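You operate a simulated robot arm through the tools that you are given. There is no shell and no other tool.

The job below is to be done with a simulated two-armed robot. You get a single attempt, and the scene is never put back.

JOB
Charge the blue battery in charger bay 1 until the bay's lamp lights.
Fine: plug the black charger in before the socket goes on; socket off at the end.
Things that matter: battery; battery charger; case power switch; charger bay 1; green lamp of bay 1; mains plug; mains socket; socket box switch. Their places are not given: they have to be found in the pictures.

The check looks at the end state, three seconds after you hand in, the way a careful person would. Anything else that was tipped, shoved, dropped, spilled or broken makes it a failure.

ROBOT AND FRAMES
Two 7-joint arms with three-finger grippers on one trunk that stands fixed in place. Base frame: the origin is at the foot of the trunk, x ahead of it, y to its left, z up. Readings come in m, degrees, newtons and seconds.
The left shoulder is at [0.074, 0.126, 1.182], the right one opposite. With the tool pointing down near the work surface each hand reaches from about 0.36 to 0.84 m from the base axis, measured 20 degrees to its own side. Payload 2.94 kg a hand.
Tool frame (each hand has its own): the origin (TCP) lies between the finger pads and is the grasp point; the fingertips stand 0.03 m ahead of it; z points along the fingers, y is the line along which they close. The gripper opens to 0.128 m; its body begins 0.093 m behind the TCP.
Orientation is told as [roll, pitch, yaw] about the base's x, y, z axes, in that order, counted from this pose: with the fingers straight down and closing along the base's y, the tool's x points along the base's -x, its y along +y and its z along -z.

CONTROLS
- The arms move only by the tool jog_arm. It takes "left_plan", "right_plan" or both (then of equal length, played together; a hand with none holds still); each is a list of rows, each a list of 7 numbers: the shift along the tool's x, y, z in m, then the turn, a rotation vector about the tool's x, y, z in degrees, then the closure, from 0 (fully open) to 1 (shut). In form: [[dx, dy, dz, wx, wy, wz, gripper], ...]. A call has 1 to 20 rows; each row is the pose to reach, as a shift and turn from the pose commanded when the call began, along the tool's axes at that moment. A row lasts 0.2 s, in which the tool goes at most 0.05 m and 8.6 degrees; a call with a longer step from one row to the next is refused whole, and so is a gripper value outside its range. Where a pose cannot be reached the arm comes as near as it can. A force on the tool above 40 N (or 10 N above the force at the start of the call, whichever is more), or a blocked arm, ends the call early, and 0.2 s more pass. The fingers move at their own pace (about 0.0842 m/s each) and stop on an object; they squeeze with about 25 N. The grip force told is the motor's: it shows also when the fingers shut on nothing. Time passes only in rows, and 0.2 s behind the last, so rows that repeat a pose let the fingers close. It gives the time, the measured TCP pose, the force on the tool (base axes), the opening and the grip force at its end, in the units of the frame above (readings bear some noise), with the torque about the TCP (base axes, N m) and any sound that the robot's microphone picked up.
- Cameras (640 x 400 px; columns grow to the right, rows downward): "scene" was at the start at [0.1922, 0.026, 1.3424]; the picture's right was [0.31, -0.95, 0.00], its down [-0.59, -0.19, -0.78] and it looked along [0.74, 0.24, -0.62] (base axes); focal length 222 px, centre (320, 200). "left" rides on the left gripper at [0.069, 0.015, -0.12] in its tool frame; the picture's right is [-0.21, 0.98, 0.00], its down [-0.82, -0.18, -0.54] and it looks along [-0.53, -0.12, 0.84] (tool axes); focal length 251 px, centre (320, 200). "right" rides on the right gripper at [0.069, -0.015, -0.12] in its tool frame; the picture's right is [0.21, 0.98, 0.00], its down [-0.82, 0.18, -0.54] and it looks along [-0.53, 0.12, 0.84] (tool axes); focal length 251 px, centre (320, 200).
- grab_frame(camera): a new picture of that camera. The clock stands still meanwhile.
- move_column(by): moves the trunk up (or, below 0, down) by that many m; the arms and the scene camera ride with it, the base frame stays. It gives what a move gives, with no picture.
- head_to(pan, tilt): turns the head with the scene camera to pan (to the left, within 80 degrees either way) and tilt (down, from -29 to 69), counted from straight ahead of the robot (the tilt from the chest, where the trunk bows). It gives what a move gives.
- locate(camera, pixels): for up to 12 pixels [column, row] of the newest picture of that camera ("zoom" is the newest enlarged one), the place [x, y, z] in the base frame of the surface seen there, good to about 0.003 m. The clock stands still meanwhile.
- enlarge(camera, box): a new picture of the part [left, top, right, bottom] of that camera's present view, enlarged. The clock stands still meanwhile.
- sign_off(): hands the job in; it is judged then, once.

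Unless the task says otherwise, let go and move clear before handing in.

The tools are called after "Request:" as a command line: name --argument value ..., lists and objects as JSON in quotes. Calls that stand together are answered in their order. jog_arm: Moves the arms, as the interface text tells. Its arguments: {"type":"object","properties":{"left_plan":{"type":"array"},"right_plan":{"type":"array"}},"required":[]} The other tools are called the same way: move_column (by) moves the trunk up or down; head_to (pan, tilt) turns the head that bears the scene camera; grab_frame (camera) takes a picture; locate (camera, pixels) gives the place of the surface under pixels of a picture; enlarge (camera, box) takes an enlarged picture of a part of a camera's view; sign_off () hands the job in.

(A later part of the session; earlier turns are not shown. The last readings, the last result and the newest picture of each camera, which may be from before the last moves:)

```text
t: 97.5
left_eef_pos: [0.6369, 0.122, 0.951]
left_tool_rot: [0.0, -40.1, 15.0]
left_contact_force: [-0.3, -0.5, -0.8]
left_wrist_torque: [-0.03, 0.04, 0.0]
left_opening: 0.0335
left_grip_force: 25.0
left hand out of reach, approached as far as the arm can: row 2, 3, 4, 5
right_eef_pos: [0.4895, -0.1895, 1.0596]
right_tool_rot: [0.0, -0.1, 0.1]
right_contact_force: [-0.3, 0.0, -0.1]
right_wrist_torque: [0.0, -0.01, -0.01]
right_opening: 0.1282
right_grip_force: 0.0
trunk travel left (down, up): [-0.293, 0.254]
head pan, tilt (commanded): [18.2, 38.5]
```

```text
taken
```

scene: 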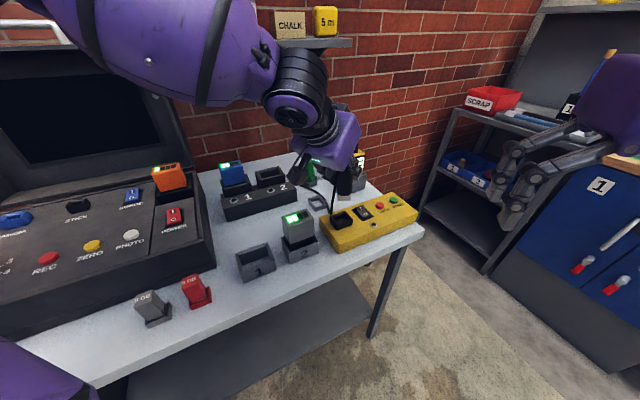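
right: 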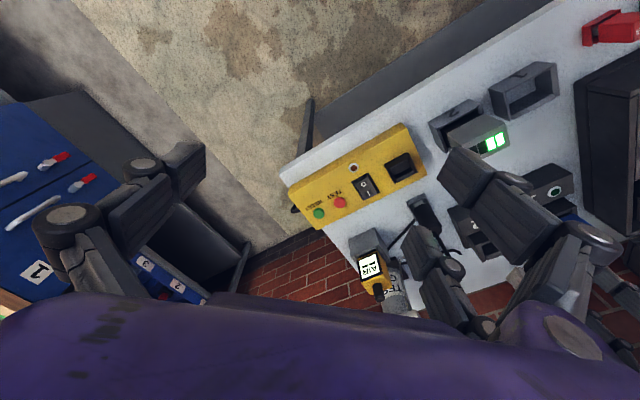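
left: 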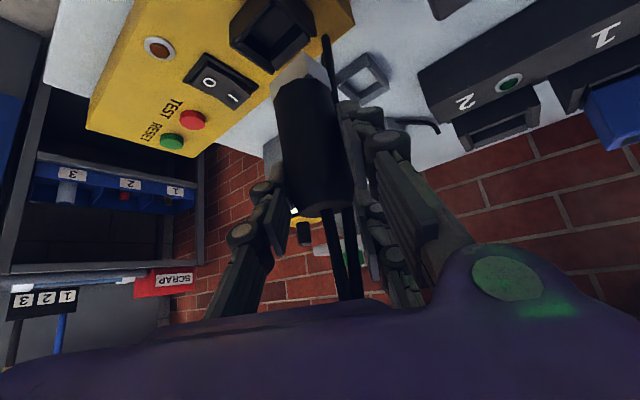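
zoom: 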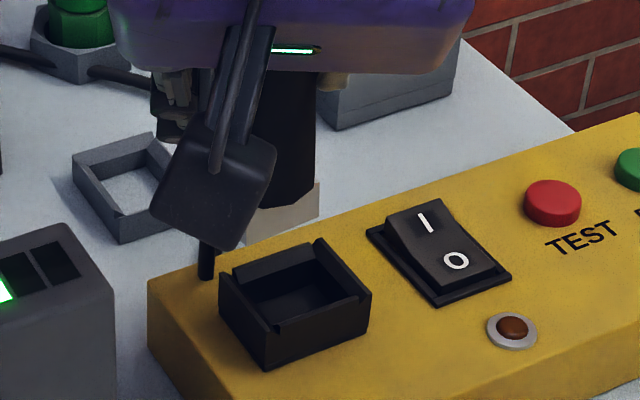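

Going lower made it worse (y 0.122), so a higher hand relative to the shoulder is what helps inward reach. I'll lower the trunk in steps while raising both hands by the same amount.

Request:
jog_arm --left_plan '[[-0.0161, 0, -0.0192, 0, 0, 0, 1], [-0.0322, 0, -0.0383, 0, 0, 0, 1], [-0.045, 0, -0.0536, 0, 0, 0, 1], [-0.045, 0, -0.0536, 0, 0, 0, 1]]' --right_plan '[[0, 0, -0.025, 0, 0, 0, 0], [0, 0, -0.05, 0, 0, 0, 0], [0, 0, -0.07, 0, 0, 0, 0], [0, 0, -0.07, 0, 0, 0, 0]]'

Request:
move_column --by -0.07

Request:
jog_arm --left_plan '[[-0.0161, 0, -0.0192, 0, 0, 0, 1], [-0.0322, 0, -0.0383, 0, 0, 0, 1], [-0.045, 0, -0.0536, 0, 0, 0, 1], [-0.045, 0, -0.0536, 0, 0, 0, 1]]' --right_plan '[[0, 0, -0.025, 0, 0, 0, 0], [0, 0, -0.05, 0, 0, 0, 0], [0, 0, -0.07, 0, 0, 0, 0], [0, 0, -0.07, 0, 0, 0, 0]]'

Request:
grab_frame --camera "scene"

```text
t: 98.5
left_eef_pos: [0.6379, 0.1229, 1.0218]
left_tool_rot: [0.1, -39.9, 15.1]
left_contact_force: [0.6, 0.1, -1.3]
left_wrist_torque: [0.02, 0.0, 0.01]
left_opening: 0.0334
left_grip_force: 24.8
right_eef_pos: [0.4887, -0.1897, 1.1308]
right_tool_rot: [0.0, 0.0, -0.2]
right_contact_force: [0.2, -1.0, -0.1]
right_wrist_torque: [-0.01, 0.03, 0.01]
right_opening: 0.1279
right_grip_force: 0.1
trunk travel left (down, up): [-0.293, 0.254]
head pan, tilt (commanded): [18.2, 38.5]
```

```text
t: 99.6
left_eef_pos: [0.6365, 0.1213, 0.9524]
left_tool_rot: [-0.1, -40.0, 15.0]
left_contact_force: [-0.8, 0.2, -1.3]
left_wrist_torque: [0.01, 0.01, 0.02]
left_opening: 0.0331
left_grip_force: 25.3
right_eef_pos: [0.4878, -0.1894, 1.0606]
right_tool_rot: [0.1, -0.1, 0.0]
right_contact_force: [-0.3, -0.3, 0.6]
right_wrist_torque: [0.01, -0.01, 0.01]
right_opening: 0.1279
right_grip_force: 0.0
trunk travel left (down, up): [-0.223, 0.324]
head pan, tilt (commanded): [18.2, 38.5]
```

```text
t: 100.6
left_eef_pos: [0.639, 0.1218, 1.0219]
left_tool_rot: [0.0, -40.0, 15.1]
left_contact_force: [0.4, 0.1, -0.6]
left_wrist_torque: [0.01, 0.03, 0.0]
left_opening: 0.0332
left_grip_force: 25.3
right_eef_pos: [0.4895, -0.1918, 1.1289]
right_tool_rot: [0.0, 0.0, -0.1]
right_contact_force: [-0.7, -0.4, 0.0]
right_wrist_torque: [0.02, 0.05, -0.02]
right_opening: 0.1274
right_grip_force: 0.0
trunk travel left (down, up): [-0.223, 0.324]
head pan, tilt (commanded): [18.2, 38.5]
```

```text
taken
```

scene: 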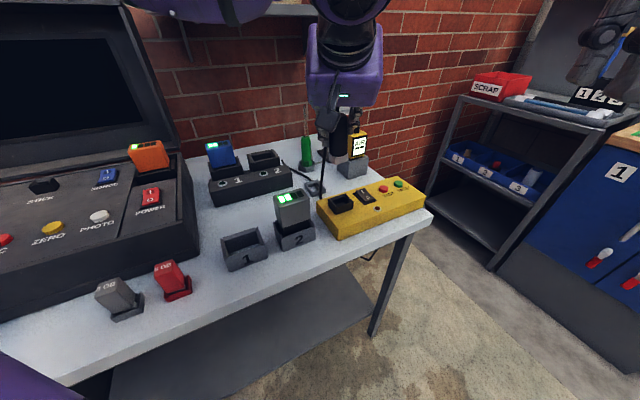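

The trunk is 0.177 m down with the hand at z 1.02. I'll test shifting over the socket axis now.

Request:
jog_arm --left_plan '[[0.007, -0.006, 0.004, 0, 0, 0, 1], [0.014, -0.012, 0.008, 0, 0, 0, 1], [0.0191, -0.0159, 0.0101, 0, 0, 0, 1], [0.0191, -0.0159, 0.0101, 0, 0, 0, 1]]'

```text
t: 101.6
left_eef_pos: [0.6329, 0.1033, 1.0017]
left_tool_rot: [0.1, -40.1, 15.0]
left_contact_force: [-1.1, 0.0, -0.3]
left_wrist_torque: [-0.04, -0.03, 0.03]
left_opening: 0.0331
left_grip_force: 25.4
right_eef_pos: [0.4877, -0.1907, 1.1293]
right_tool_rot: [0.1, -0.1, 0.0]
right_contact_force: [0.4, 0.1, 0.5]
right_wrist_torque: [0.03, -0.02, -0.01]
right_opening: 0.1279
right_grip_force: 0.2
trunk travel left (down, up): [-0.223, 0.324]
head pan, tilt (commanded): [18.2, 38.5]
```

That pose is reachable now. I'll lower with the column to bring the foot about 3 cm above the socket rim and check alignment.

Request:
move_column --by -0.05

Request:
grab_frame --camera "left"

Request:
enlarge --camera "left" --box '[220, 0, 360, 100]'

Request:
enlarge --camera "scene" --box '[310, 160, 380, 220]'

```text
t: 102.5
left_eef_pos: [0.6313, 0.1032, 0.9531]
left_tool_rot: [0.0, -40.1, 15.0]
left_contact_force: [-0.1, -0.2, 0.0]
left_wrist_torque: [0.01, -0.02, 0.0]
left_opening: 0.0331
left_grip_force: 25.2
right_eef_pos: [0.487, -0.1908, 1.0803]
right_tool_rot: [0.0, -0.1, 0.0]
right_contact_force: [-0.1, -0.1, 0.6]
right_wrist_torque: [0.02, -0.04, -0.03]
right_opening: 0.1278
right_grip_force: 0.0
trunk travel left (down, up): [-0.173, 0.374]
head pan, tilt (commanded): [18.2, 38.5]
```

```text
taken
```

left: 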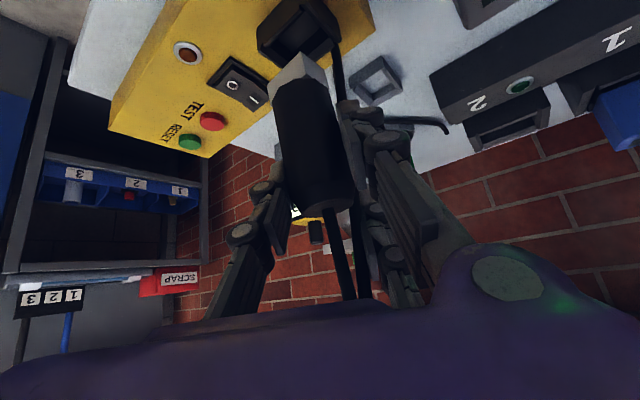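

```text
4.00 times, centred on (290, 50) of left
```

zoom: 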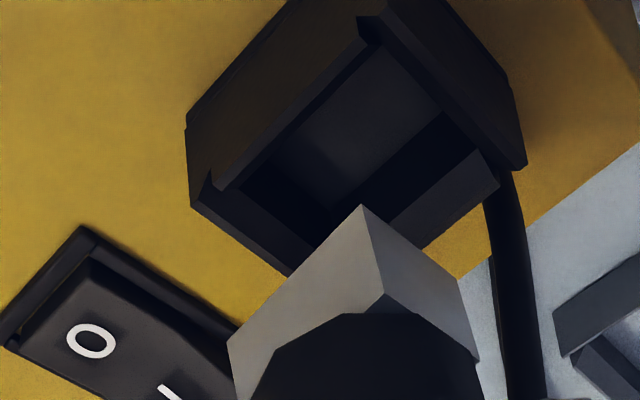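

```text
6.67 times, centred on (345, 190) of scene
```

zoom: 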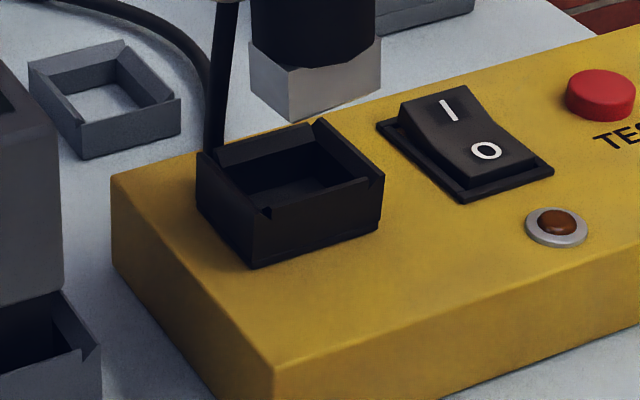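

The foot's long side now lies along the socket's long side. I'll zoom in further to judge the remaining offset and rotation.

Request:
enlarge --camera "scene" --box '[322, 170, 358, 205]'

Request:
locate --camera "zoom" --pixels '[[320, 55], [235, 20], [400, 30], [320, 40], [330, 50], [150, 190], [230, 255], [265, 155], [345, 215]]'

Request:
enlarge --camera "left" --box '[250, 0, 350, 90]'

```text
11.43 times, centred on (340, 188) of scene
```

zoom: 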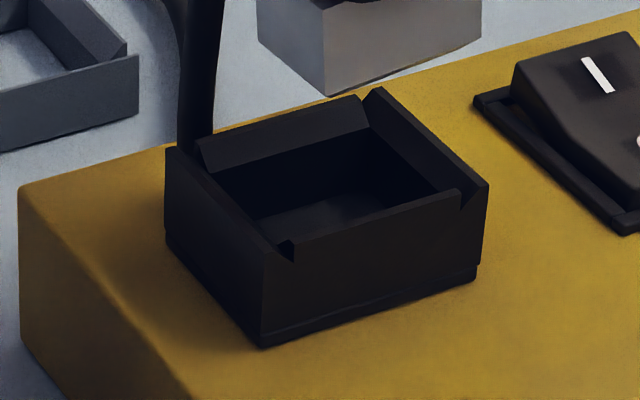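

```text
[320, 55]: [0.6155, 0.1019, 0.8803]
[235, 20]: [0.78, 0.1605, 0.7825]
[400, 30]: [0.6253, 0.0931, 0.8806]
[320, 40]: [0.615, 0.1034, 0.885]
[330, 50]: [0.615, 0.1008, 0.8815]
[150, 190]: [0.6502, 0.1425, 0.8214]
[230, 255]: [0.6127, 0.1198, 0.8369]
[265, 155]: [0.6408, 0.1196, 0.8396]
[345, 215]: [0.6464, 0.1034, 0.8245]
```

```text
4.44 times, centred on (300, 45) of left
```

zoom: 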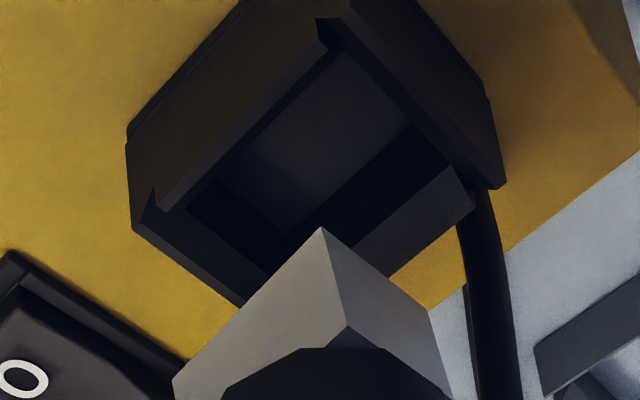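

Both views agree the foot is turned about 5.6° relative to the socket, and it may lean slightly. I'll measure the lean more precisely from the left camera.

Request:
enlarge --camera "left" --box '[240, 40, 400, 300]'

Request:
enlarge --camera "scene" --box '[310, 120, 380, 190]'

```text
1.54 times, centred on (320, 170) of left
```

zoom: 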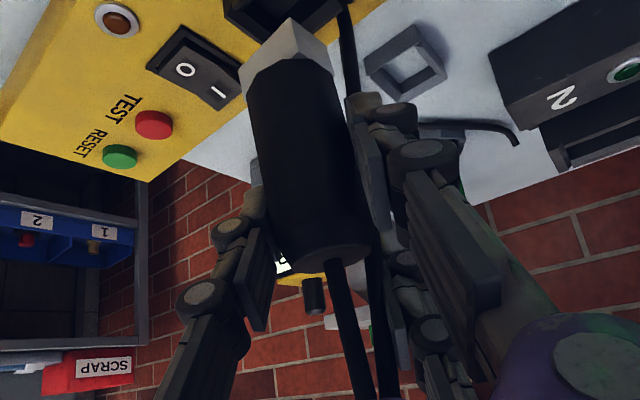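

```text
5.71 times, centred on (345, 155) of scene
```

zoom: 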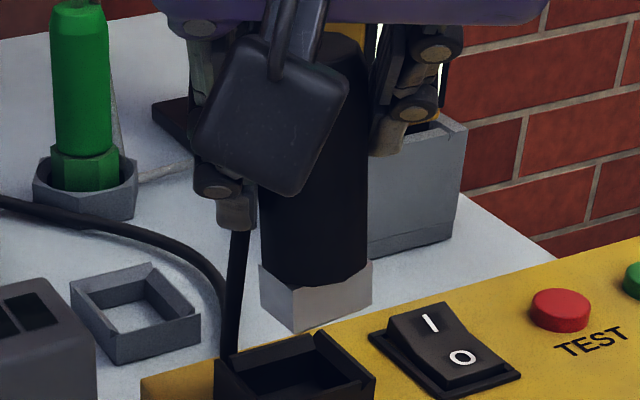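

The measurements fit a plug rotated about -6.8° around the hand's own axis (5.6° of yaw plus 4° of lean). I'll counter-rotate the hand by that and shift 2 mm, then re-measure.

Request:
jog_arm --left_plan '[[-0.001, 0, 0.001, 0.32, -0.52, 3.4, 1], [-0.0015, 0, 0.0015, 0.64, -1.04, 6.77, 1], [-0.0015, 0, 0.0015, 0.64, -1.04, 6.77, 1]]'

Request:
enlarge --camera "scene" --box '[320, 160, 360, 205]'

Request:
enlarge --camera "left" --box '[240, 40, 400, 300]'

Request:
enlarge --camera "left" --box '[250, 0, 350, 90]'

```text
t: 103.3
left_eef_pos: [0.635, 0.1053, 0.9511]
left_tool_rot: [5.3, -40.8, 5.9]
left_contact_force: [0.2, -0.3, -0.9]
left_wrist_torque: [-0.01, 0.03, 0.0]
left_opening: 0.0332
left_grip_force: 24.5
right_eef_pos: [0.4885, -0.1902, 1.0799]
right_tool_rot: [0.1, -0.1, 0.0]
right_contact_force: [-0.9, 0.0, 0.4]
right_wrist_torque: [0.03, 0.02, 0.03]
right_opening: 0.1279
right_grip_force: 0.1
trunk travel left (down, up): [-0.173, 0.374]
head pan, tilt (commanded): [18.2, 38.5]
```

```text
8.89 times, centred on (340, 182) of scene
```

zoom: 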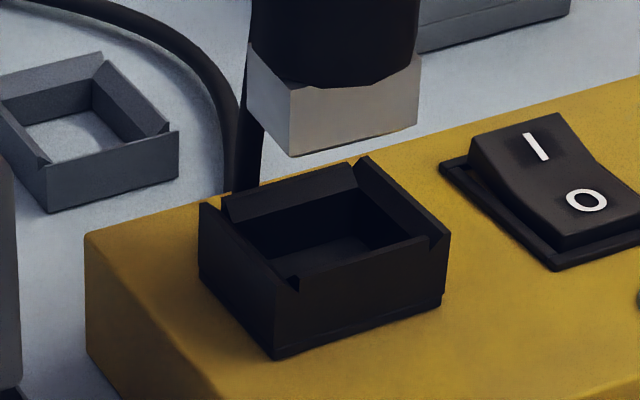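

```text
1.54 times, centred on (320, 170) of left
```

zoom: 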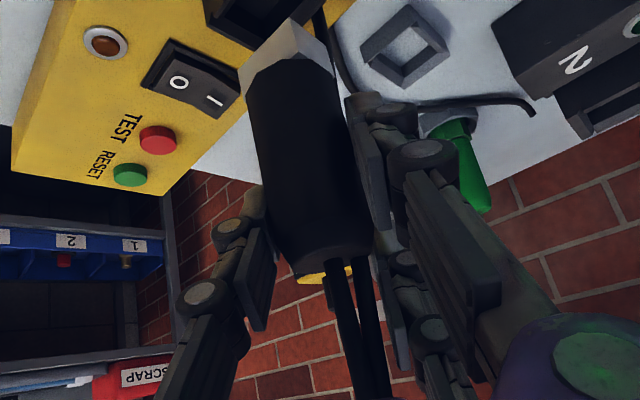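

```text
4.44 times, centred on (300, 45) of left
```

zoom: 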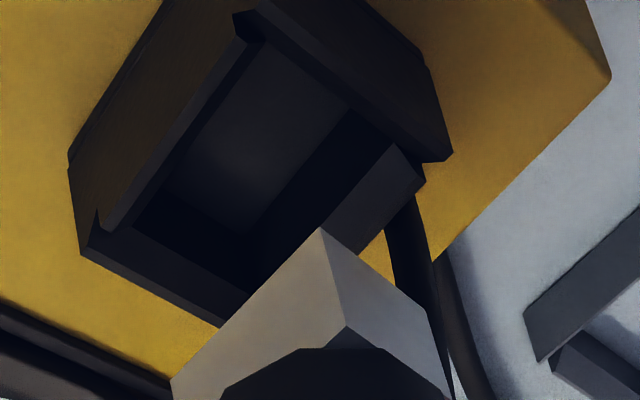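

The lean is now corrected and the yaw slightly over-corrected by about 3.5°. I'll turn back 3.5° about the vertical and measure again.

Request:
jog_arm --left_plan '[[0, 0, 0, -1.15, 0.12, -1.32, 1], [0, 0, 0, -2.3, 0.24, -2.64, 1], [0, 0, 0, -2.3, 0.24, -2.64, 1]]'

Request:
enlarge --camera "scene" --box '[320, 160, 360, 205]'

Request:
enlarge --camera "left" --box '[250, 0, 350, 90]'

```text
t: 104.1
left_eef_pos: [0.6347, 0.1061, 0.9504]
left_tool_rot: [5.2, -40.8, 9.7]
left_contact_force: [0.4, 0.2, -1.6]
left_wrist_torque: [-0.02, -0.01, 0.0]
left_opening: 0.0333
left_grip_force: 24.7
right_eef_pos: [0.4891, -0.1891, 1.0797]
right_tool_rot: [0.1, 0.0, 0.0]
right_contact_force: [-0.4, -0.2, 0.8]
right_wrist_torque: [-0.01, -0.05, -0.02]
right_opening: 0.128
right_grip_force: 0.1
trunk travel left (down, up): [-0.173, 0.374]
head pan, tilt (commanded): [18.2, 38.5]
```

```text
8.89 times, centred on (340, 182) of scene
```

zoom: 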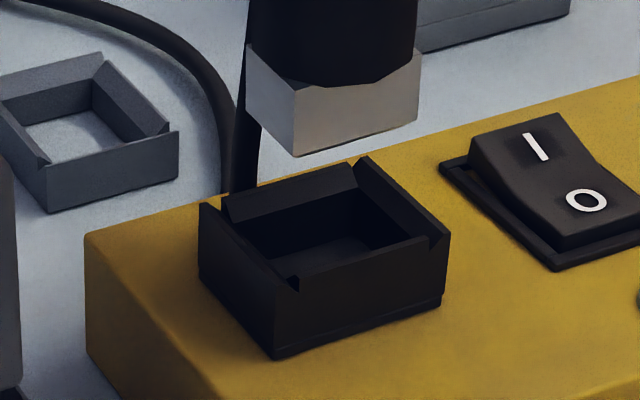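

```text
4.44 times, centred on (300, 45) of left
```

zoom: 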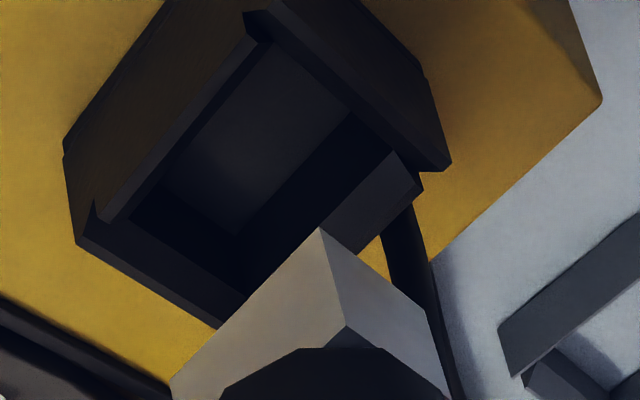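

Now the foot and socket are parallel within about 1.5°, and by ray geometry the foot is within about 1 mm of centred. I'll nudge 1.2 mm and lower with the column to just above the rim.

Request:
jog_arm --left_plan '[[0, -0.0012, 0, 0, 0, 0, 1], [0, -0.0012, 0, 0, 0, 0, 1]]'

Request:
move_column --by -0.022

Request:
enlarge --camera "scene" --box '[320, 155, 360, 200]'

Request:
enlarge --camera "left" --box '[240, 0, 360, 100]'

```text
t: 104.7
left_eef_pos: [0.6346, 0.1031, 0.9528]
left_tool_rot: [5.2, -40.9, 9.6]
left_contact_force: [-0.4, 0.3, -1.0]
left_wrist_torque: [-0.02, -0.01, -0.02]
left_opening: 0.0334
left_grip_force: 24.3
right_eef_pos: [0.4885, -0.1891, 1.0792]
right_tool_rot: [-0.1, -0.1, 0.0]
right_contact_force: [0.9, 0.3, 0.0]
right_wrist_torque: [0.01, 0.02, -0.01]
right_opening: 0.1278
right_grip_force: 0.0
trunk travel left (down, up): [-0.173, 0.374]
head pan, tilt (commanded): [18.2, 38.5]
```

```text
t: 105.4
left_eef_pos: [0.6341, 0.1047, 0.9292]
left_tool_rot: [5.2, -40.7, 9.7]
left_contact_force: [-0.8, 0.7, -0.9]
left_wrist_torque: [0.01, -0.03, -0.06]
left_opening: 0.0331
left_grip_force: 25.4
right_eef_pos: [0.4907, -0.1885, 1.0524]
right_tool_rot: [0.3, 0.2, 0.0]
right_contact_force: [-0.3, -0.8, 0.4]
right_wrist_torque: [0.01, -0.03, 0.04]
right_opening: 0.1279
right_grip_force: 0.1
trunk travel left (down, up): [-0.151, 0.396]
head pan, tilt (commanded): [18.2, 38.5]
```

```text
8.89 times, centred on (340, 178) of scene
```

zoom: 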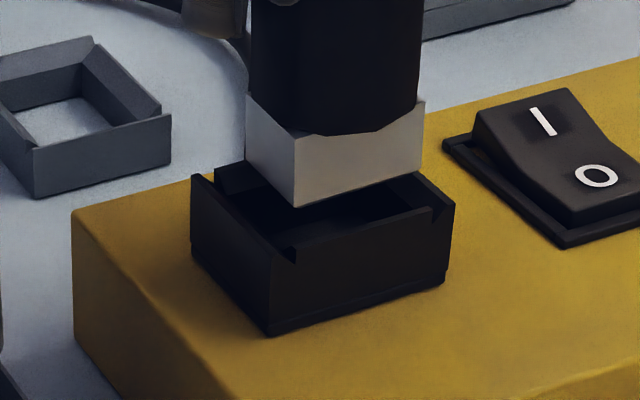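

```text
4.00 times, centred on (300, 50) of left
```

zoom: 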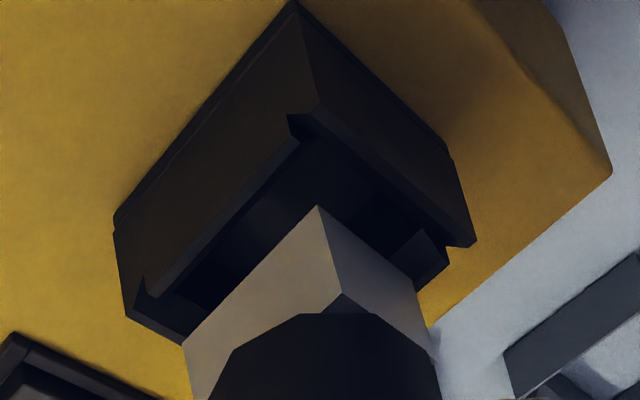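

The foot is centred over the opening with roughly 2 mm gaps all round. I'll lower it in with the column in small steps, watching forces.

Request:
move_column --by -0.01

Request:
move_column --by -0.006

Request:
move_column --by -0.005

Request:
enlarge --camera "scene" --box '[320, 150, 360, 195]'

```text
t: 106.0
left_eef_pos: [0.6362, 0.1041, 0.9192]
left_tool_rot: [5.2, -40.7, 9.5]
left_contact_force: [0.7, -0.1, -1.4]
left_wrist_torque: [0.05, -0.07, -0.01]
left_opening: 0.0332
left_grip_force: 25.3
right_eef_pos: [0.493, -0.1883, 1.0389]
right_tool_rot: [0.5, 0.5, 0.0]
right_contact_force: [-0.3, -1.0, 1.0]
right_wrist_torque: [-0.01, 0.02, 0.02]
right_opening: 0.1281
right_grip_force: 0.0
trunk travel left (down, up): [-0.141, 0.406]
head pan, tilt (commanded): [18.2, 38.5]
```

```text
t: 106.5
left_eef_pos: [0.6339, 0.1039, 0.9185]
left_tool_rot: [5.1, -41.3, 9.7]
left_contact_force: [0.4, 6.1, 27.0]
left_wrist_torque: [0.32, -0.37, 0.1]
left_opening: 0.0332
left_grip_force: 25.2
right_eef_pos: [0.4912, -0.1874, 1.0343]
right_tool_rot: [0.6, 0.1, 0.0]
right_contact_force: [0.9, 0.4, -0.1]
right_wrist_torque: [0.01, -0.01, 0.0]
right_opening: 0.1281
right_grip_force: 0.1
trunk travel left (down, up): [-0.135, 0.412]
head pan, tilt (commanded): [18.2, 38.5]
```

```text
t: 107.0
left_eef_pos: [0.6333, 0.1059, 0.9047]
left_tool_rot: [5.5, -40.4, 9.3]
left_contact_force: [-5.9, 8.8, 3.7]
left_wrist_torque: [0.45, -0.05, 0.0]
left_opening: 0.0331
left_grip_force: 25.0
right_eef_pos: [0.4925, -0.1871, 1.0279]
right_tool_rot: [0.7, 0.0, 0.1]
right_contact_force: [-0.4, 0.4, 0.0]
right_wrist_torque: [-0.01, -0.02, 0.0]
right_opening: 0.128
right_grip_force: 0.2
trunk travel left (down, up): [-0.13, 0.417]
head pan, tilt (commanded): [18.2, 38.5]
```

```text
8.89 times, centred on (340, 172) of scene
```

zoom: 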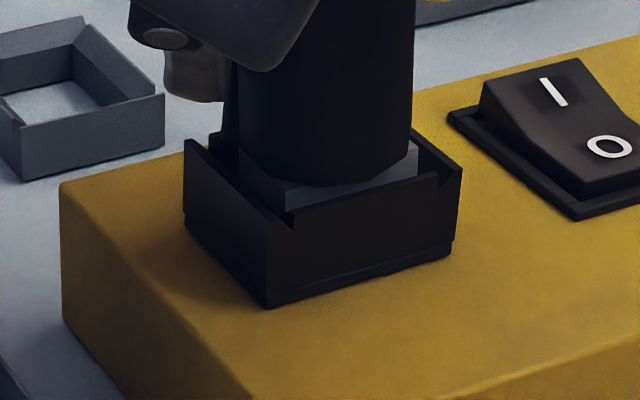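

It caught the rim briefly (27 N) and then slipped in: the TCP is at 0.9047 and the foot's bottom near the socket floor. I'll press the last few millimetres.

Request:
move_column --by -0.004

Request:
enlarge --camera "scene" --box '[320, 150, 360, 195]'

Request:
grab_frame --camera "scene"

```text
t: 107.6
left_eef_pos: [0.6331, 0.1053, 0.9046]
left_tool_rot: [5.2, -40.8, 9.7]
left_contact_force: [-13.3, 13.6, 11.9]
left_wrist_torque: [0.49, 0.62, 0.15]
left_opening: 0.0334
left_grip_force: 24.4
right_eef_pos: [0.4904, -0.1851, 1.0228]
right_tool_rot: [0.8, 0.0, 0.0]
right_contact_force: [0.2, 0.6, 0.1]
right_wrist_torque: [0.02, 0.0, 0.03]
right_opening: 0.1282
right_grip_force: 0.1
trunk travel left (down, up): [-0.126, 0.421]
head pan, tilt (commanded): [18.2, 38.5]
```

```text
8.89 times, centred on (340, 172) of scene
```

zoom: 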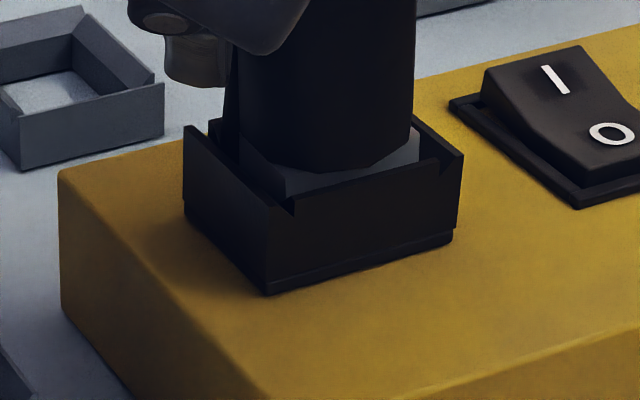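

```text
taken
```

scene: 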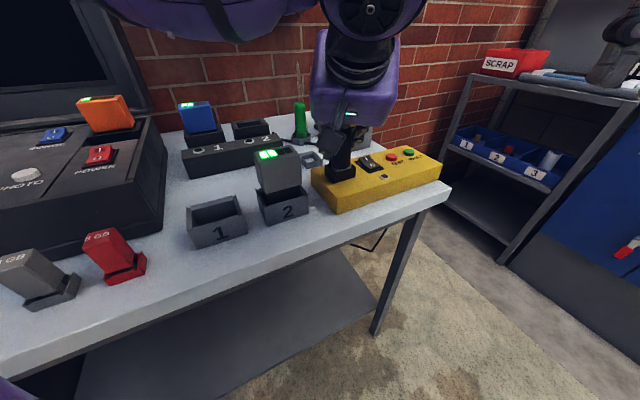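

The plug is in, but about 19 N is pushing sideways against the socket's -v wall. I'll relieve that with a 3 mm shift and see how the forces settle.

Request:
jog_arm --left_plan '[[0.0007, 0.0012, -0.0005, 0, 0, 0, 1], [0.0013, 0.0025, -0.0009, 0, 0, 0, 1], [0.0013, 0.0025, -0.0009, 0, 0, 0, 1]]'

Request:
enlarge --camera "scene" --box '[300, 130, 450, 230]'

Request:
locate --camera "zoom" --pixels '[[386, 113], [464, 98], [365, 195], [60, 165], [195, 345], [590, 200], [510, 115], [295, 130]]'

```text
t: 108.4
left_eef_pos: [0.633, 0.1056, 0.9057]
left_tool_rot: [5.1, -41.0, 9.5]
left_contact_force: [-1.3, -2.3, 4.9]
left_wrist_torque: [-0.28, -0.01, 0.13]
left_opening: 0.0331
left_grip_force: 24.9
right_eef_pos: [0.4929, -0.187, 1.0223]
right_tool_rot: [0.9, 0.1, 0.1]
right_contact_force: [-0.6, 0.4, -0.9]
right_wrist_torque: [0.02, 0.04, 0.02]
right_opening: 0.128
right_grip_force: 0.0
trunk travel left (down, up): [-0.126, 0.421]
head pan, tilt (commanded): [18.2, 38.5]
```

```text
4.00 times, centred on (375, 180) of scene
```

zoom: 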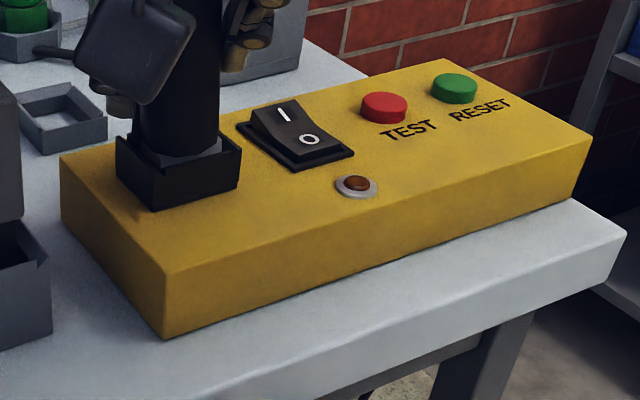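

```text
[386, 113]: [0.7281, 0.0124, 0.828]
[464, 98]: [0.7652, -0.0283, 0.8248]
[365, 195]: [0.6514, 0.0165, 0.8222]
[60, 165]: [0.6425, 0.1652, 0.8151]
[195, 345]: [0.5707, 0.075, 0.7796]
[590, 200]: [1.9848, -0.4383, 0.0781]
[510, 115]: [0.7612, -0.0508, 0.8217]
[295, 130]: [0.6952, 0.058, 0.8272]
```

The side force is gone and the box is still aligned with the table edge. I'll press straight down a little more to make sure the plug is fully home.

Request:
move_column --by -0.004

Request:
enlarge --camera "scene" --box '[320, 148, 360, 193]'

```text
t: 108.9
left_eef_pos: [0.6332, 0.1054, 0.9053]
left_tool_rot: [4.9, -41.3, 9.7]
left_contact_force: [3.8, 2.6, 31.5]
left_wrist_torque: [0.18, 0.13, 0.1]
left_opening: 0.0333
left_grip_force: 25.0
right_eef_pos: [0.4917, -0.1862, 1.0184]
right_tool_rot: [1.0, -0.1, 0.0]
right_contact_force: [-0.3, 0.6, 0.1]
right_wrist_torque: [0.0, -0.01, -0.02]
right_opening: 0.1282
right_grip_force: 0.0
trunk travel left (down, up): [-0.122, 0.425]
head pan, tilt (commanded): [18.2, 38.5]
```

```text
8.89 times, centred on (340, 170) of scene
```

zoom: 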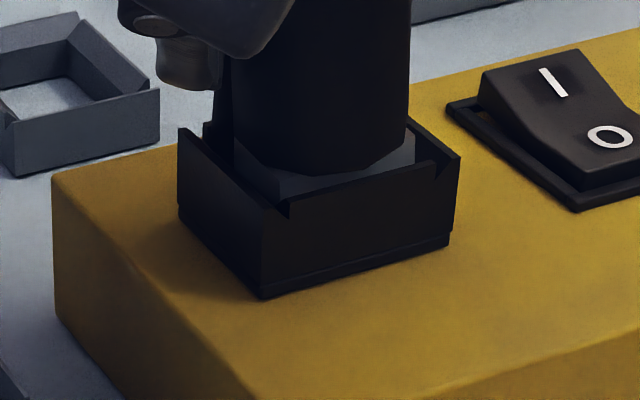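

The force rises to 31 N with no movement and no side load, so the plug is seated on the socket floor. I'll ease off, open the fingers, and look.

Request:
jog_arm --left_plan '[[-0.0013, 0.0001, -0.0015, 0, 0, 0, 1], [-0.0026, 0.0003, -0.003, 0, 0, 0, 1], [-0.0026, 0.0003, -0.003, 0, 0, 0, 0.8], [-0.0026, 0.0003, -0.003, 0, 0, 0, 0.65], [-0.0026, 0.0003, -0.003, 0, 0, 0, 0.55], [-0.0026, 0.0003, -0.003, 0, 0, 0, 0.55]]'

Request:
grab_frame --camera "left"

Request:
enlarge --camera "scene" --box '[300, 110, 400, 200]'

```text
t: 110.3
left_eef_pos: [0.6335, 0.106, 0.9046]
left_tool_rot: [5.4, -40.7, 9.6]
left_contact_force: [-0.1, 0.4, -0.2]
left_wrist_torque: [-0.02, 0.02, -0.02]
left_opening: 0.0576
left_grip_force: 0.1
right_eef_pos: [0.4932, -0.1878, 1.0177]
right_tool_rot: [0.8, 0.1, 0.0]
right_contact_force: [-0.3, 0.4, 0.1]
right_wrist_torque: [0.01, -0.02, -0.01]
right_opening: 0.128
right_grip_force: 0.1
trunk travel left (down, up): [-0.122, 0.425]
head pan, tilt (commanded): [18.2, 38.5]
```

```text
taken
```

left: 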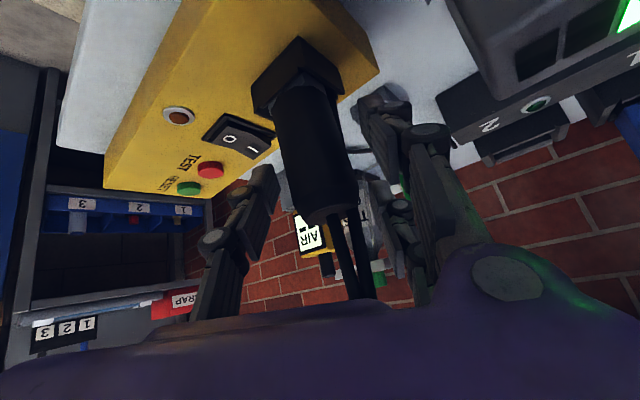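

```text
4.44 times, centred on (350, 155) of scene
```

zoom: 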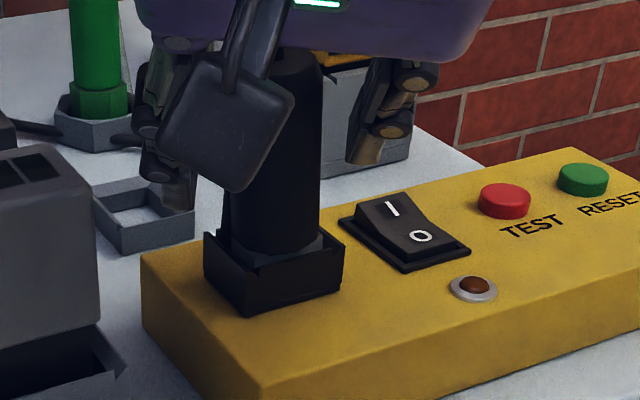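

The plug stands alone in the socket and the hand is free. I'll withdraw upward using the column, checking that the hand rides straight.

Request:
move_column --by 0.05

Request:
move_column --by 0.05

Request:
enlarge --camera "scene" --box '[290, 110, 410, 220]'

```text
t: 111.2
left_eef_pos: [0.6336, 0.1059, 0.954]
left_tool_rot: [5.3, -40.7, 9.4]
left_contact_force: [0.9, -0.6, -0.5]
left_wrist_torque: [-0.01, -0.02, 0.02]
left_opening: 0.0576
left_grip_force: 0.2
right_eef_pos: [0.495, -0.1866, 1.0663]
right_tool_rot: [1.0, 0.1, 0.0]
right_contact_force: [1.0, -0.3, -0.2]
right_wrist_torque: [0.06, 0.03, -0.04]
right_opening: 0.1278
right_grip_force: 0.0
trunk travel left (down, up): [-0.172, 0.375]
head pan, tilt (commanded): [18.2, 38.5]
```

```text
t: 112.2
left_eef_pos: [0.6312, 0.1072, 1.0084]
left_tool_rot: [5.1, -41.2, 9.7]
left_contact_force: [-0.5, 0.7, 0.9]
left_wrist_torque: [-0.02, 0.02, -0.02]
left_opening: 0.0577
left_grip_force: 0.0
right_eef_pos: [0.4951, -0.1871, 1.1152]
right_tool_rot: [1.0, 0.1, 0.0]
right_contact_force: [0.4, 0.5, -0.1]
right_wrist_torque: [0.0, 0.01, -0.02]
right_opening: 0.128
right_grip_force: 0.1
trunk travel left (down, up): [-0.222, 0.325]
head pan, tilt (commanded): [18.2, 38.5]
```

```text
3.64 times, centred on (350, 165) of scene
```

zoom: 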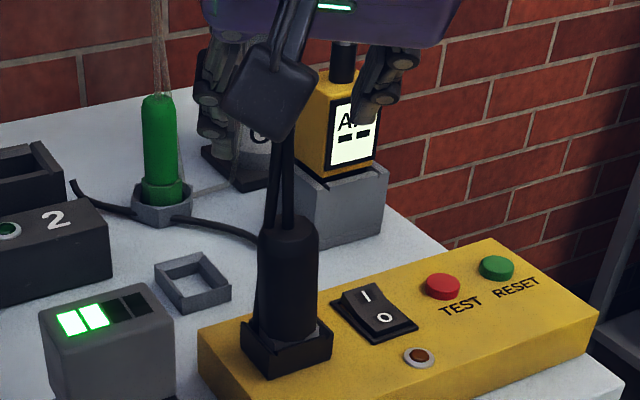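

The plug stays put, upright. I'll raise the hand the rest of the way by arm, then move it back and to the left, away from the switch.

Request:
jog_arm --left_plan '[[-0.0165, 0.0017, -0.0188, 0, 0, 0, 0.55], [-0.033, 0.0034, -0.0376, 0, 0, 0, 0.55], [-0.0495, 0.005, -0.0564, 0, 0, 0, 0.55], [-0.0495, 0.005, -0.0564, 0, 0, 0, 0.55]]'

Request:
grab_frame --camera "scene"

```text
t: 113.2
left_eef_pos: [0.6321, 0.1144, 1.0857]
left_tool_rot: [5.0, -41.1, 9.8]
left_contact_force: [-1.2, 0.3, 1.8]
left_wrist_torque: [0.0, 0.0, 0.01]
left_opening: 0.0577
left_grip_force: 0.0
left hand out of reach, approached as far as the arm can: row 2, 3, 4
right_eef_pos: [0.4929, -0.1855, 1.1165]
right_tool_rot: [0.9, 0.0, 0.0]
right_contact_force: [0.7, 0.3, 0.7]
right_wrist_torque: [0.0, 0.0, -0.02]
right_opening: 0.128
right_grip_force: 0.0
trunk travel left (down, up): [-0.222, 0.325]
head pan, tilt (commanded): [18.2, 38.5]
```

```text
taken
```

scene: 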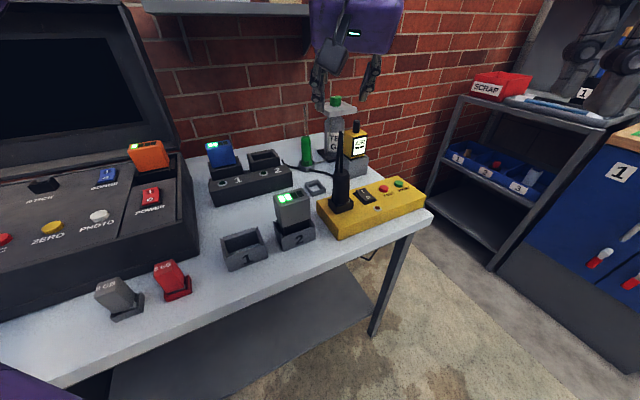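

The left hand is clear above the stem. The right hand will have to press the rocker, because the left hand would run into the plug. I'll park the left hand back and to the left first.

Request:
jog_arm --left_plan '[[0.01, 0.0343, -0.0101, 0, 0, 0, 0.55], [0.02, 0.0686, -0.0202, 0, 0, 0, 0.55], [0.03, 0.103, -0.0304, 0, 0, 0, 0.55], [0.041, 0.137, -0.0405, 0, 0, 0, 0.55], [0.051, 0.1715, -0.0506, 0, 0, 0, 0.55], [0.061, 0.2058, -0.0607, 0, 0, 0, 0.55], [0.061, 0.2058, -0.0607, 0, 0, 0, 0.55]]'

Request:
grab_frame --camera "scene"

Request:
enlarge --camera "scene" --box '[310, 165, 440, 245]'

```text
t: 114.8
left_eef_pos: [0.5032, 0.2951, 1.103]
left_tool_rot: [5.0, -41.2, 9.6]
left_contact_force: [0.0, -0.5, 1.0]
left_wrist_torque: [0.03, 0.0, -0.01]
left_opening: 0.0573
left_grip_force: 0.1
right_eef_pos: [0.4933, -0.1867, 1.1161]
right_tool_rot: [1.1, 0.2, 0.0]
right_contact_force: [0.0, -0.4, 0.8]
right_wrist_torque: [-0.02, -0.02, -0.04]
right_opening: 0.128
right_grip_force: 0.0
trunk travel left (down, up): [-0.222, 0.325]
head pan, tilt (commanded): [18.2, 38.5]
```

```text
taken
```

scene: 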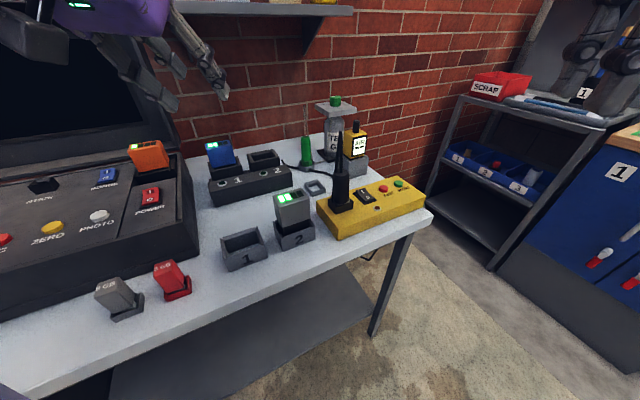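

```text
4.92 times, centred on (375, 205) of scene
```

zoom: 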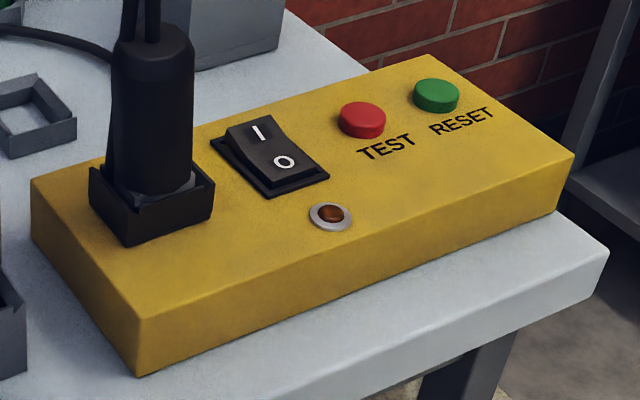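

The plug stands upright in the socket. I'll locate the rocker's ends, frame and surroundings for the right hand's press.

Request:
locate --camera "zoom" --pixels '[[260, 132], [284, 160], [248, 122], [300, 168], [232, 135], [275, 125], [268, 180], [215, 148], [272, 196], [325, 178], [330, 215], [362, 112]]'

Request:
locate --camera "zoom" --pixels '[[245, 130], [290, 140], [262, 155], [155, 60], [155, 120], [150, 30], [435, 90], [560, 160], [140, 315], [35, 180], [420, 60], [155, 200]]'

```text
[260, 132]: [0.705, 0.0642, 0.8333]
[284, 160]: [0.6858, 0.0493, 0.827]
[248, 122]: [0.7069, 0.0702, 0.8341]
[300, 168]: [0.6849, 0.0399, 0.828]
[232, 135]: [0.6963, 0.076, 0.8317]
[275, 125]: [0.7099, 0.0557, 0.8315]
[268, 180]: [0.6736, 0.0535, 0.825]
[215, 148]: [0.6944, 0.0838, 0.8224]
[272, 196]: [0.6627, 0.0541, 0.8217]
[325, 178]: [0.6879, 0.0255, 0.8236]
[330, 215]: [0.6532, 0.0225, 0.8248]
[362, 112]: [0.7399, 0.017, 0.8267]
```

```text
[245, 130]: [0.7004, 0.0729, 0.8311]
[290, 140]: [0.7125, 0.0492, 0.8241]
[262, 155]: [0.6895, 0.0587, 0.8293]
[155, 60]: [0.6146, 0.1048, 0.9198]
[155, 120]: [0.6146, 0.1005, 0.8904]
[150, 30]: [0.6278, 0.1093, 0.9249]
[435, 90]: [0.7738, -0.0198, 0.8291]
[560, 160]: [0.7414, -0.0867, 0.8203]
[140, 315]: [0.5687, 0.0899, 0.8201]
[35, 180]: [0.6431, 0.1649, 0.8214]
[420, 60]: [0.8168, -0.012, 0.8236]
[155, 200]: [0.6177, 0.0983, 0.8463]
```

The rocker's raised I end is at about (0.705, 0.066, 0.834). The right hand needs a steep forward tilt to reach it, so first I'll lower it in the free space in front of the table while turning to yaw 48° and closing the fingers.

Request:
jog_arm --right_plan '[[0, 0, 0.035, 0, 0, -8, 0.3], [0, 0, 0.07, 0, 0, -16, 0.6], [0, 0, 0.105, 0, 0, -24, 1], [0, 0, 0.14, 0, 0, -32, 1], [0, 0, 0.175, 0, 0, -40, 1], [0, 0, 0.2, 0, 0, -48, 1], [0, 0, 0.2, 0, 0, -48, 1]]'

Request:
grab_frame --camera "right"

Request:
grab_frame --camera "scene"

```text
t: 116.3
left_eef_pos: [0.5032, 0.2962, 1.1053]
left_tool_rot: [5.0, -41.1, 9.7]
left_contact_force: [0.5, 0.4, -0.1]
left_wrist_torque: [0.02, 0.03, -0.01]
left_opening: 0.0578
left_grip_force: 0.0
right_eef_pos: [0.4956, -0.1831, 0.9163]
right_tool_rot: [0.6, -0.8, 48.2]
right_contact_force: [-1.2, -0.3, -0.5]
right_wrist_torque: [0.0, -0.01, 0.0]
right_opening: 0.0002
right_grip_force: 3.0
trunk travel left (down, up): [-0.222, 0.325]
head pan, tilt (commanded): [18.2, 38.5]
```

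```text
taken
```

right: 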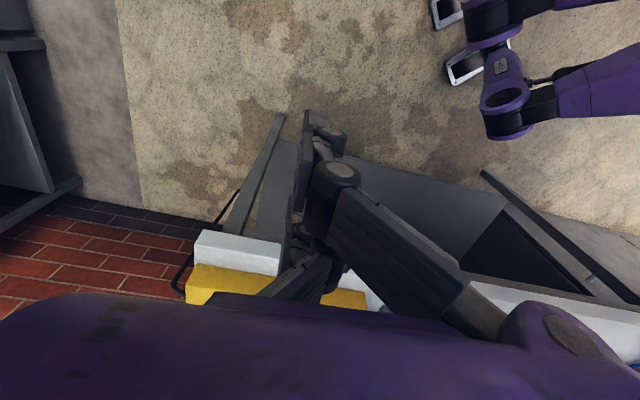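

```text
taken
```

scene: 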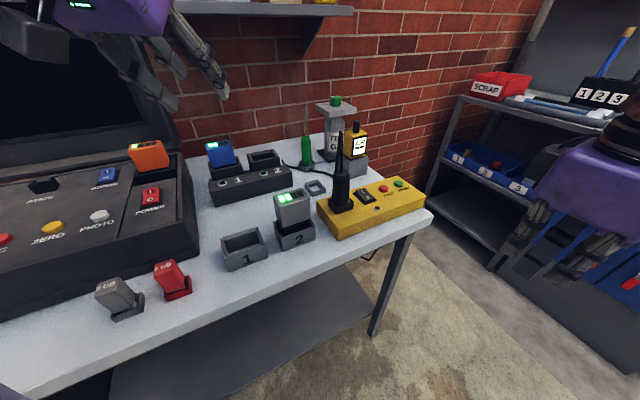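

The right hand is in free space with closed fingers. Now I'll tilt it 65° forward about its wrist, which swings the fingers up and over the table edge at a safe height.

Request:
jog_arm --right_plan '[[-0.0353, 0, -0.0025, 0, -8.125, 0, 1], [-0.07, 0, -0.01, 0, -16.25, 0, 1], [-0.1032, 0, -0.0223, 0, -24.375, 0, 1], [-0.1343, 0, -0.0392, 0, -32.5, 0, 1], [-0.1628, 0, -0.0603, 0, -40.625, 0, 1], [-0.188, 0, -0.0852, 0, -48.75, 0, 1], [-0.2094, 0, -0.1134, 0, -56.875, 0, 1], [-0.2266, 0, -0.1444, 0, -65, 0, 1], [-0.2266, 0, -0.1444, 0, -65, 0, 1]]'

Request:
grab_frame --camera "right"

Request:
grab_frame --camera "scene"

```text
t: 118.3
left_eef_pos: [0.5036, 0.2952, 1.1051]
left_tool_rot: [5.1, -41.3, 9.7]
left_contact_force: [-1.0, 0.1, 0.3]
left_wrist_torque: [-0.01, 0.0, -0.02]
left_opening: 0.0575
left_grip_force: 0.0
right_eef_pos: [0.6436, -0.0185, 1.0636]
right_tool_rot: [1.9, -65.8, 46.3]
right_contact_force: [0.1, 0.0, 0.0]
right_wrist_torque: [0.03, 0.01, 0.02]
right_opening: 0.0
right_grip_force: 2.8
trunk travel left (down, up): [-0.222, 0.325]
head pan, tilt (commanded): [18.2, 38.5]
```

```text
taken
```

right: 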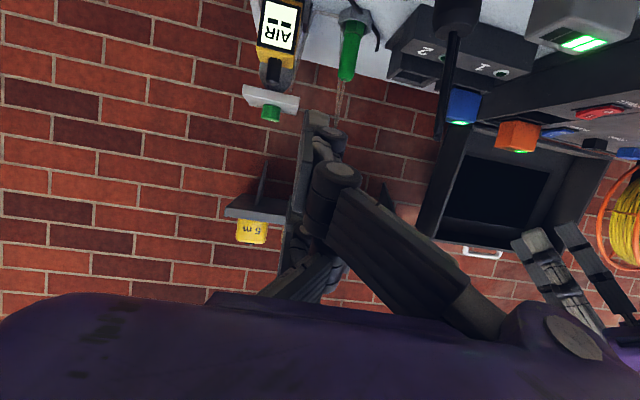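

```text
taken
```

scene: 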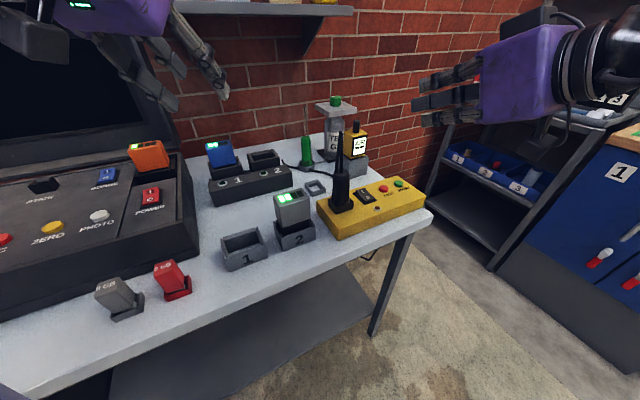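

The right hand now points forward-left over the table with closed fingers. I'll locate the fingertips to learn exactly which point will touch the rocker.

Request:
enlarge --camera "scene" --box '[390, 40, 520, 130]'

Request:
locate --camera "zoom" --pixels '[[105, 200], [125, 165], [125, 205], [110, 300], [130, 290], [120, 320], [200, 200], [200, 300], [160, 250], [150, 320], [300, 330], [105, 310]]'

```text
4.44 times, centred on (455, 85) of scene
```

zoom: 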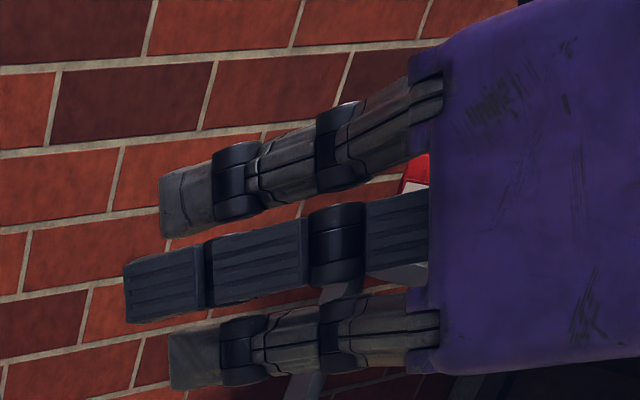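

```text
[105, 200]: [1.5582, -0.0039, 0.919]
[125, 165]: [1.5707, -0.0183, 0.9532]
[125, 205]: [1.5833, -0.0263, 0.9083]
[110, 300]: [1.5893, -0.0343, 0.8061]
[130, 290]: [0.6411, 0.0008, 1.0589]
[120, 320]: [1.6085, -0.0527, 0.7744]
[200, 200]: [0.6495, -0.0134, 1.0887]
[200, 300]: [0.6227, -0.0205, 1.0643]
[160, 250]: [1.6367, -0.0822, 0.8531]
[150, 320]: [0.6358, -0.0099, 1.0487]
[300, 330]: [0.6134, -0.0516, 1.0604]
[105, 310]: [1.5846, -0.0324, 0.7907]
```

The lower finger's tip at zoom (172,370) is the lowest point. I'll locate points along its end.

Request:
locate --camera "zoom" --pixels '[[175, 345], [178, 380], [195, 385], [210, 370], [200, 340], [165, 180], [170, 225], [135, 275], [140, 315], [180, 300]]'

```text
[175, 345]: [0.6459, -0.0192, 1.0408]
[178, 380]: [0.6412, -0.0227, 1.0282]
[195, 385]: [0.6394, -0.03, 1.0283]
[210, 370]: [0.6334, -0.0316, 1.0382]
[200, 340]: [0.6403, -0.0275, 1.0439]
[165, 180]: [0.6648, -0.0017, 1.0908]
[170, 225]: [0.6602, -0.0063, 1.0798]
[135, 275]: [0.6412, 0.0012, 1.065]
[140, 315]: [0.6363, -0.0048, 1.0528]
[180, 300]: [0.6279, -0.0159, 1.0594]
```

The A-finger's tip sits about 36 mm below the TCP in this pose. I'll move toward the rocker in stages, first to about 9 cm above it.

Request:
jog_arm --right_plan '[[0.017, 0.0033, 0.0255, 0, 0, 0, 1], [0.034, 0.0065, 0.051, 0, 0, 0, 1], [0.051, 0.0098, 0.0766, 0, 0, 0, 1], [0.0683, 0.013, 0.1021, 0, 0, 0, 1], [0.0683, 0.013, 0.1021, 0, 0, 0, 1]]'

Request:
grab_frame --camera "scene"

Request:
grab_frame --camera "right"

```text
t: 119.5
left_eef_pos: [0.503, 0.296, 1.1045]
left_tool_rot: [5.1, -41.2, 9.7]
left_contact_force: [0.2, 0.2, 0.0]
left_wrist_torque: [0.0, 0.03, -0.01]
left_opening: 0.0575
left_grip_force: 0.0
right_eef_pos: [0.6793, 0.0414, 0.9597]
right_tool_rot: [1.8, -65.6, 46.4]
right_contact_force: [-0.4, -0.3, 1.3]
right_wrist_torque: [-0.02, -0.03, 0.02]
right_opening: 0.0
right_grip_force: 3.4
trunk travel left (down, up): [-0.222, 0.325]
head pan, tilt (commanded): [18.2, 38.5]
```

```text
taken
```

scene: 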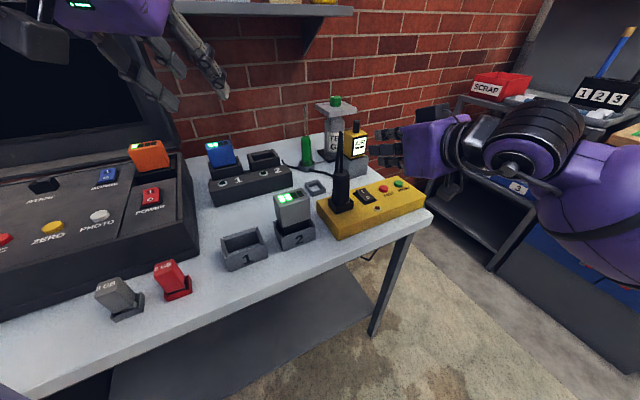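

```text
taken
```

right: 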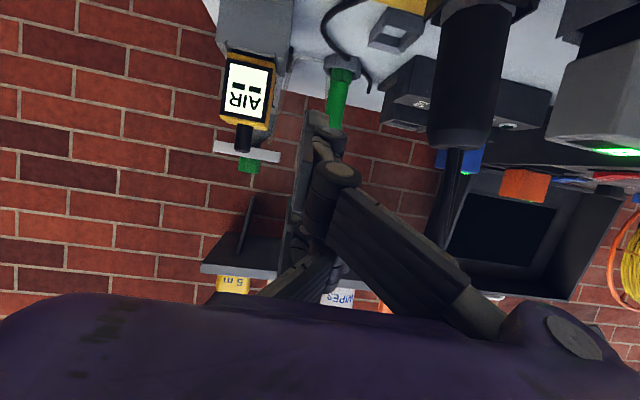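

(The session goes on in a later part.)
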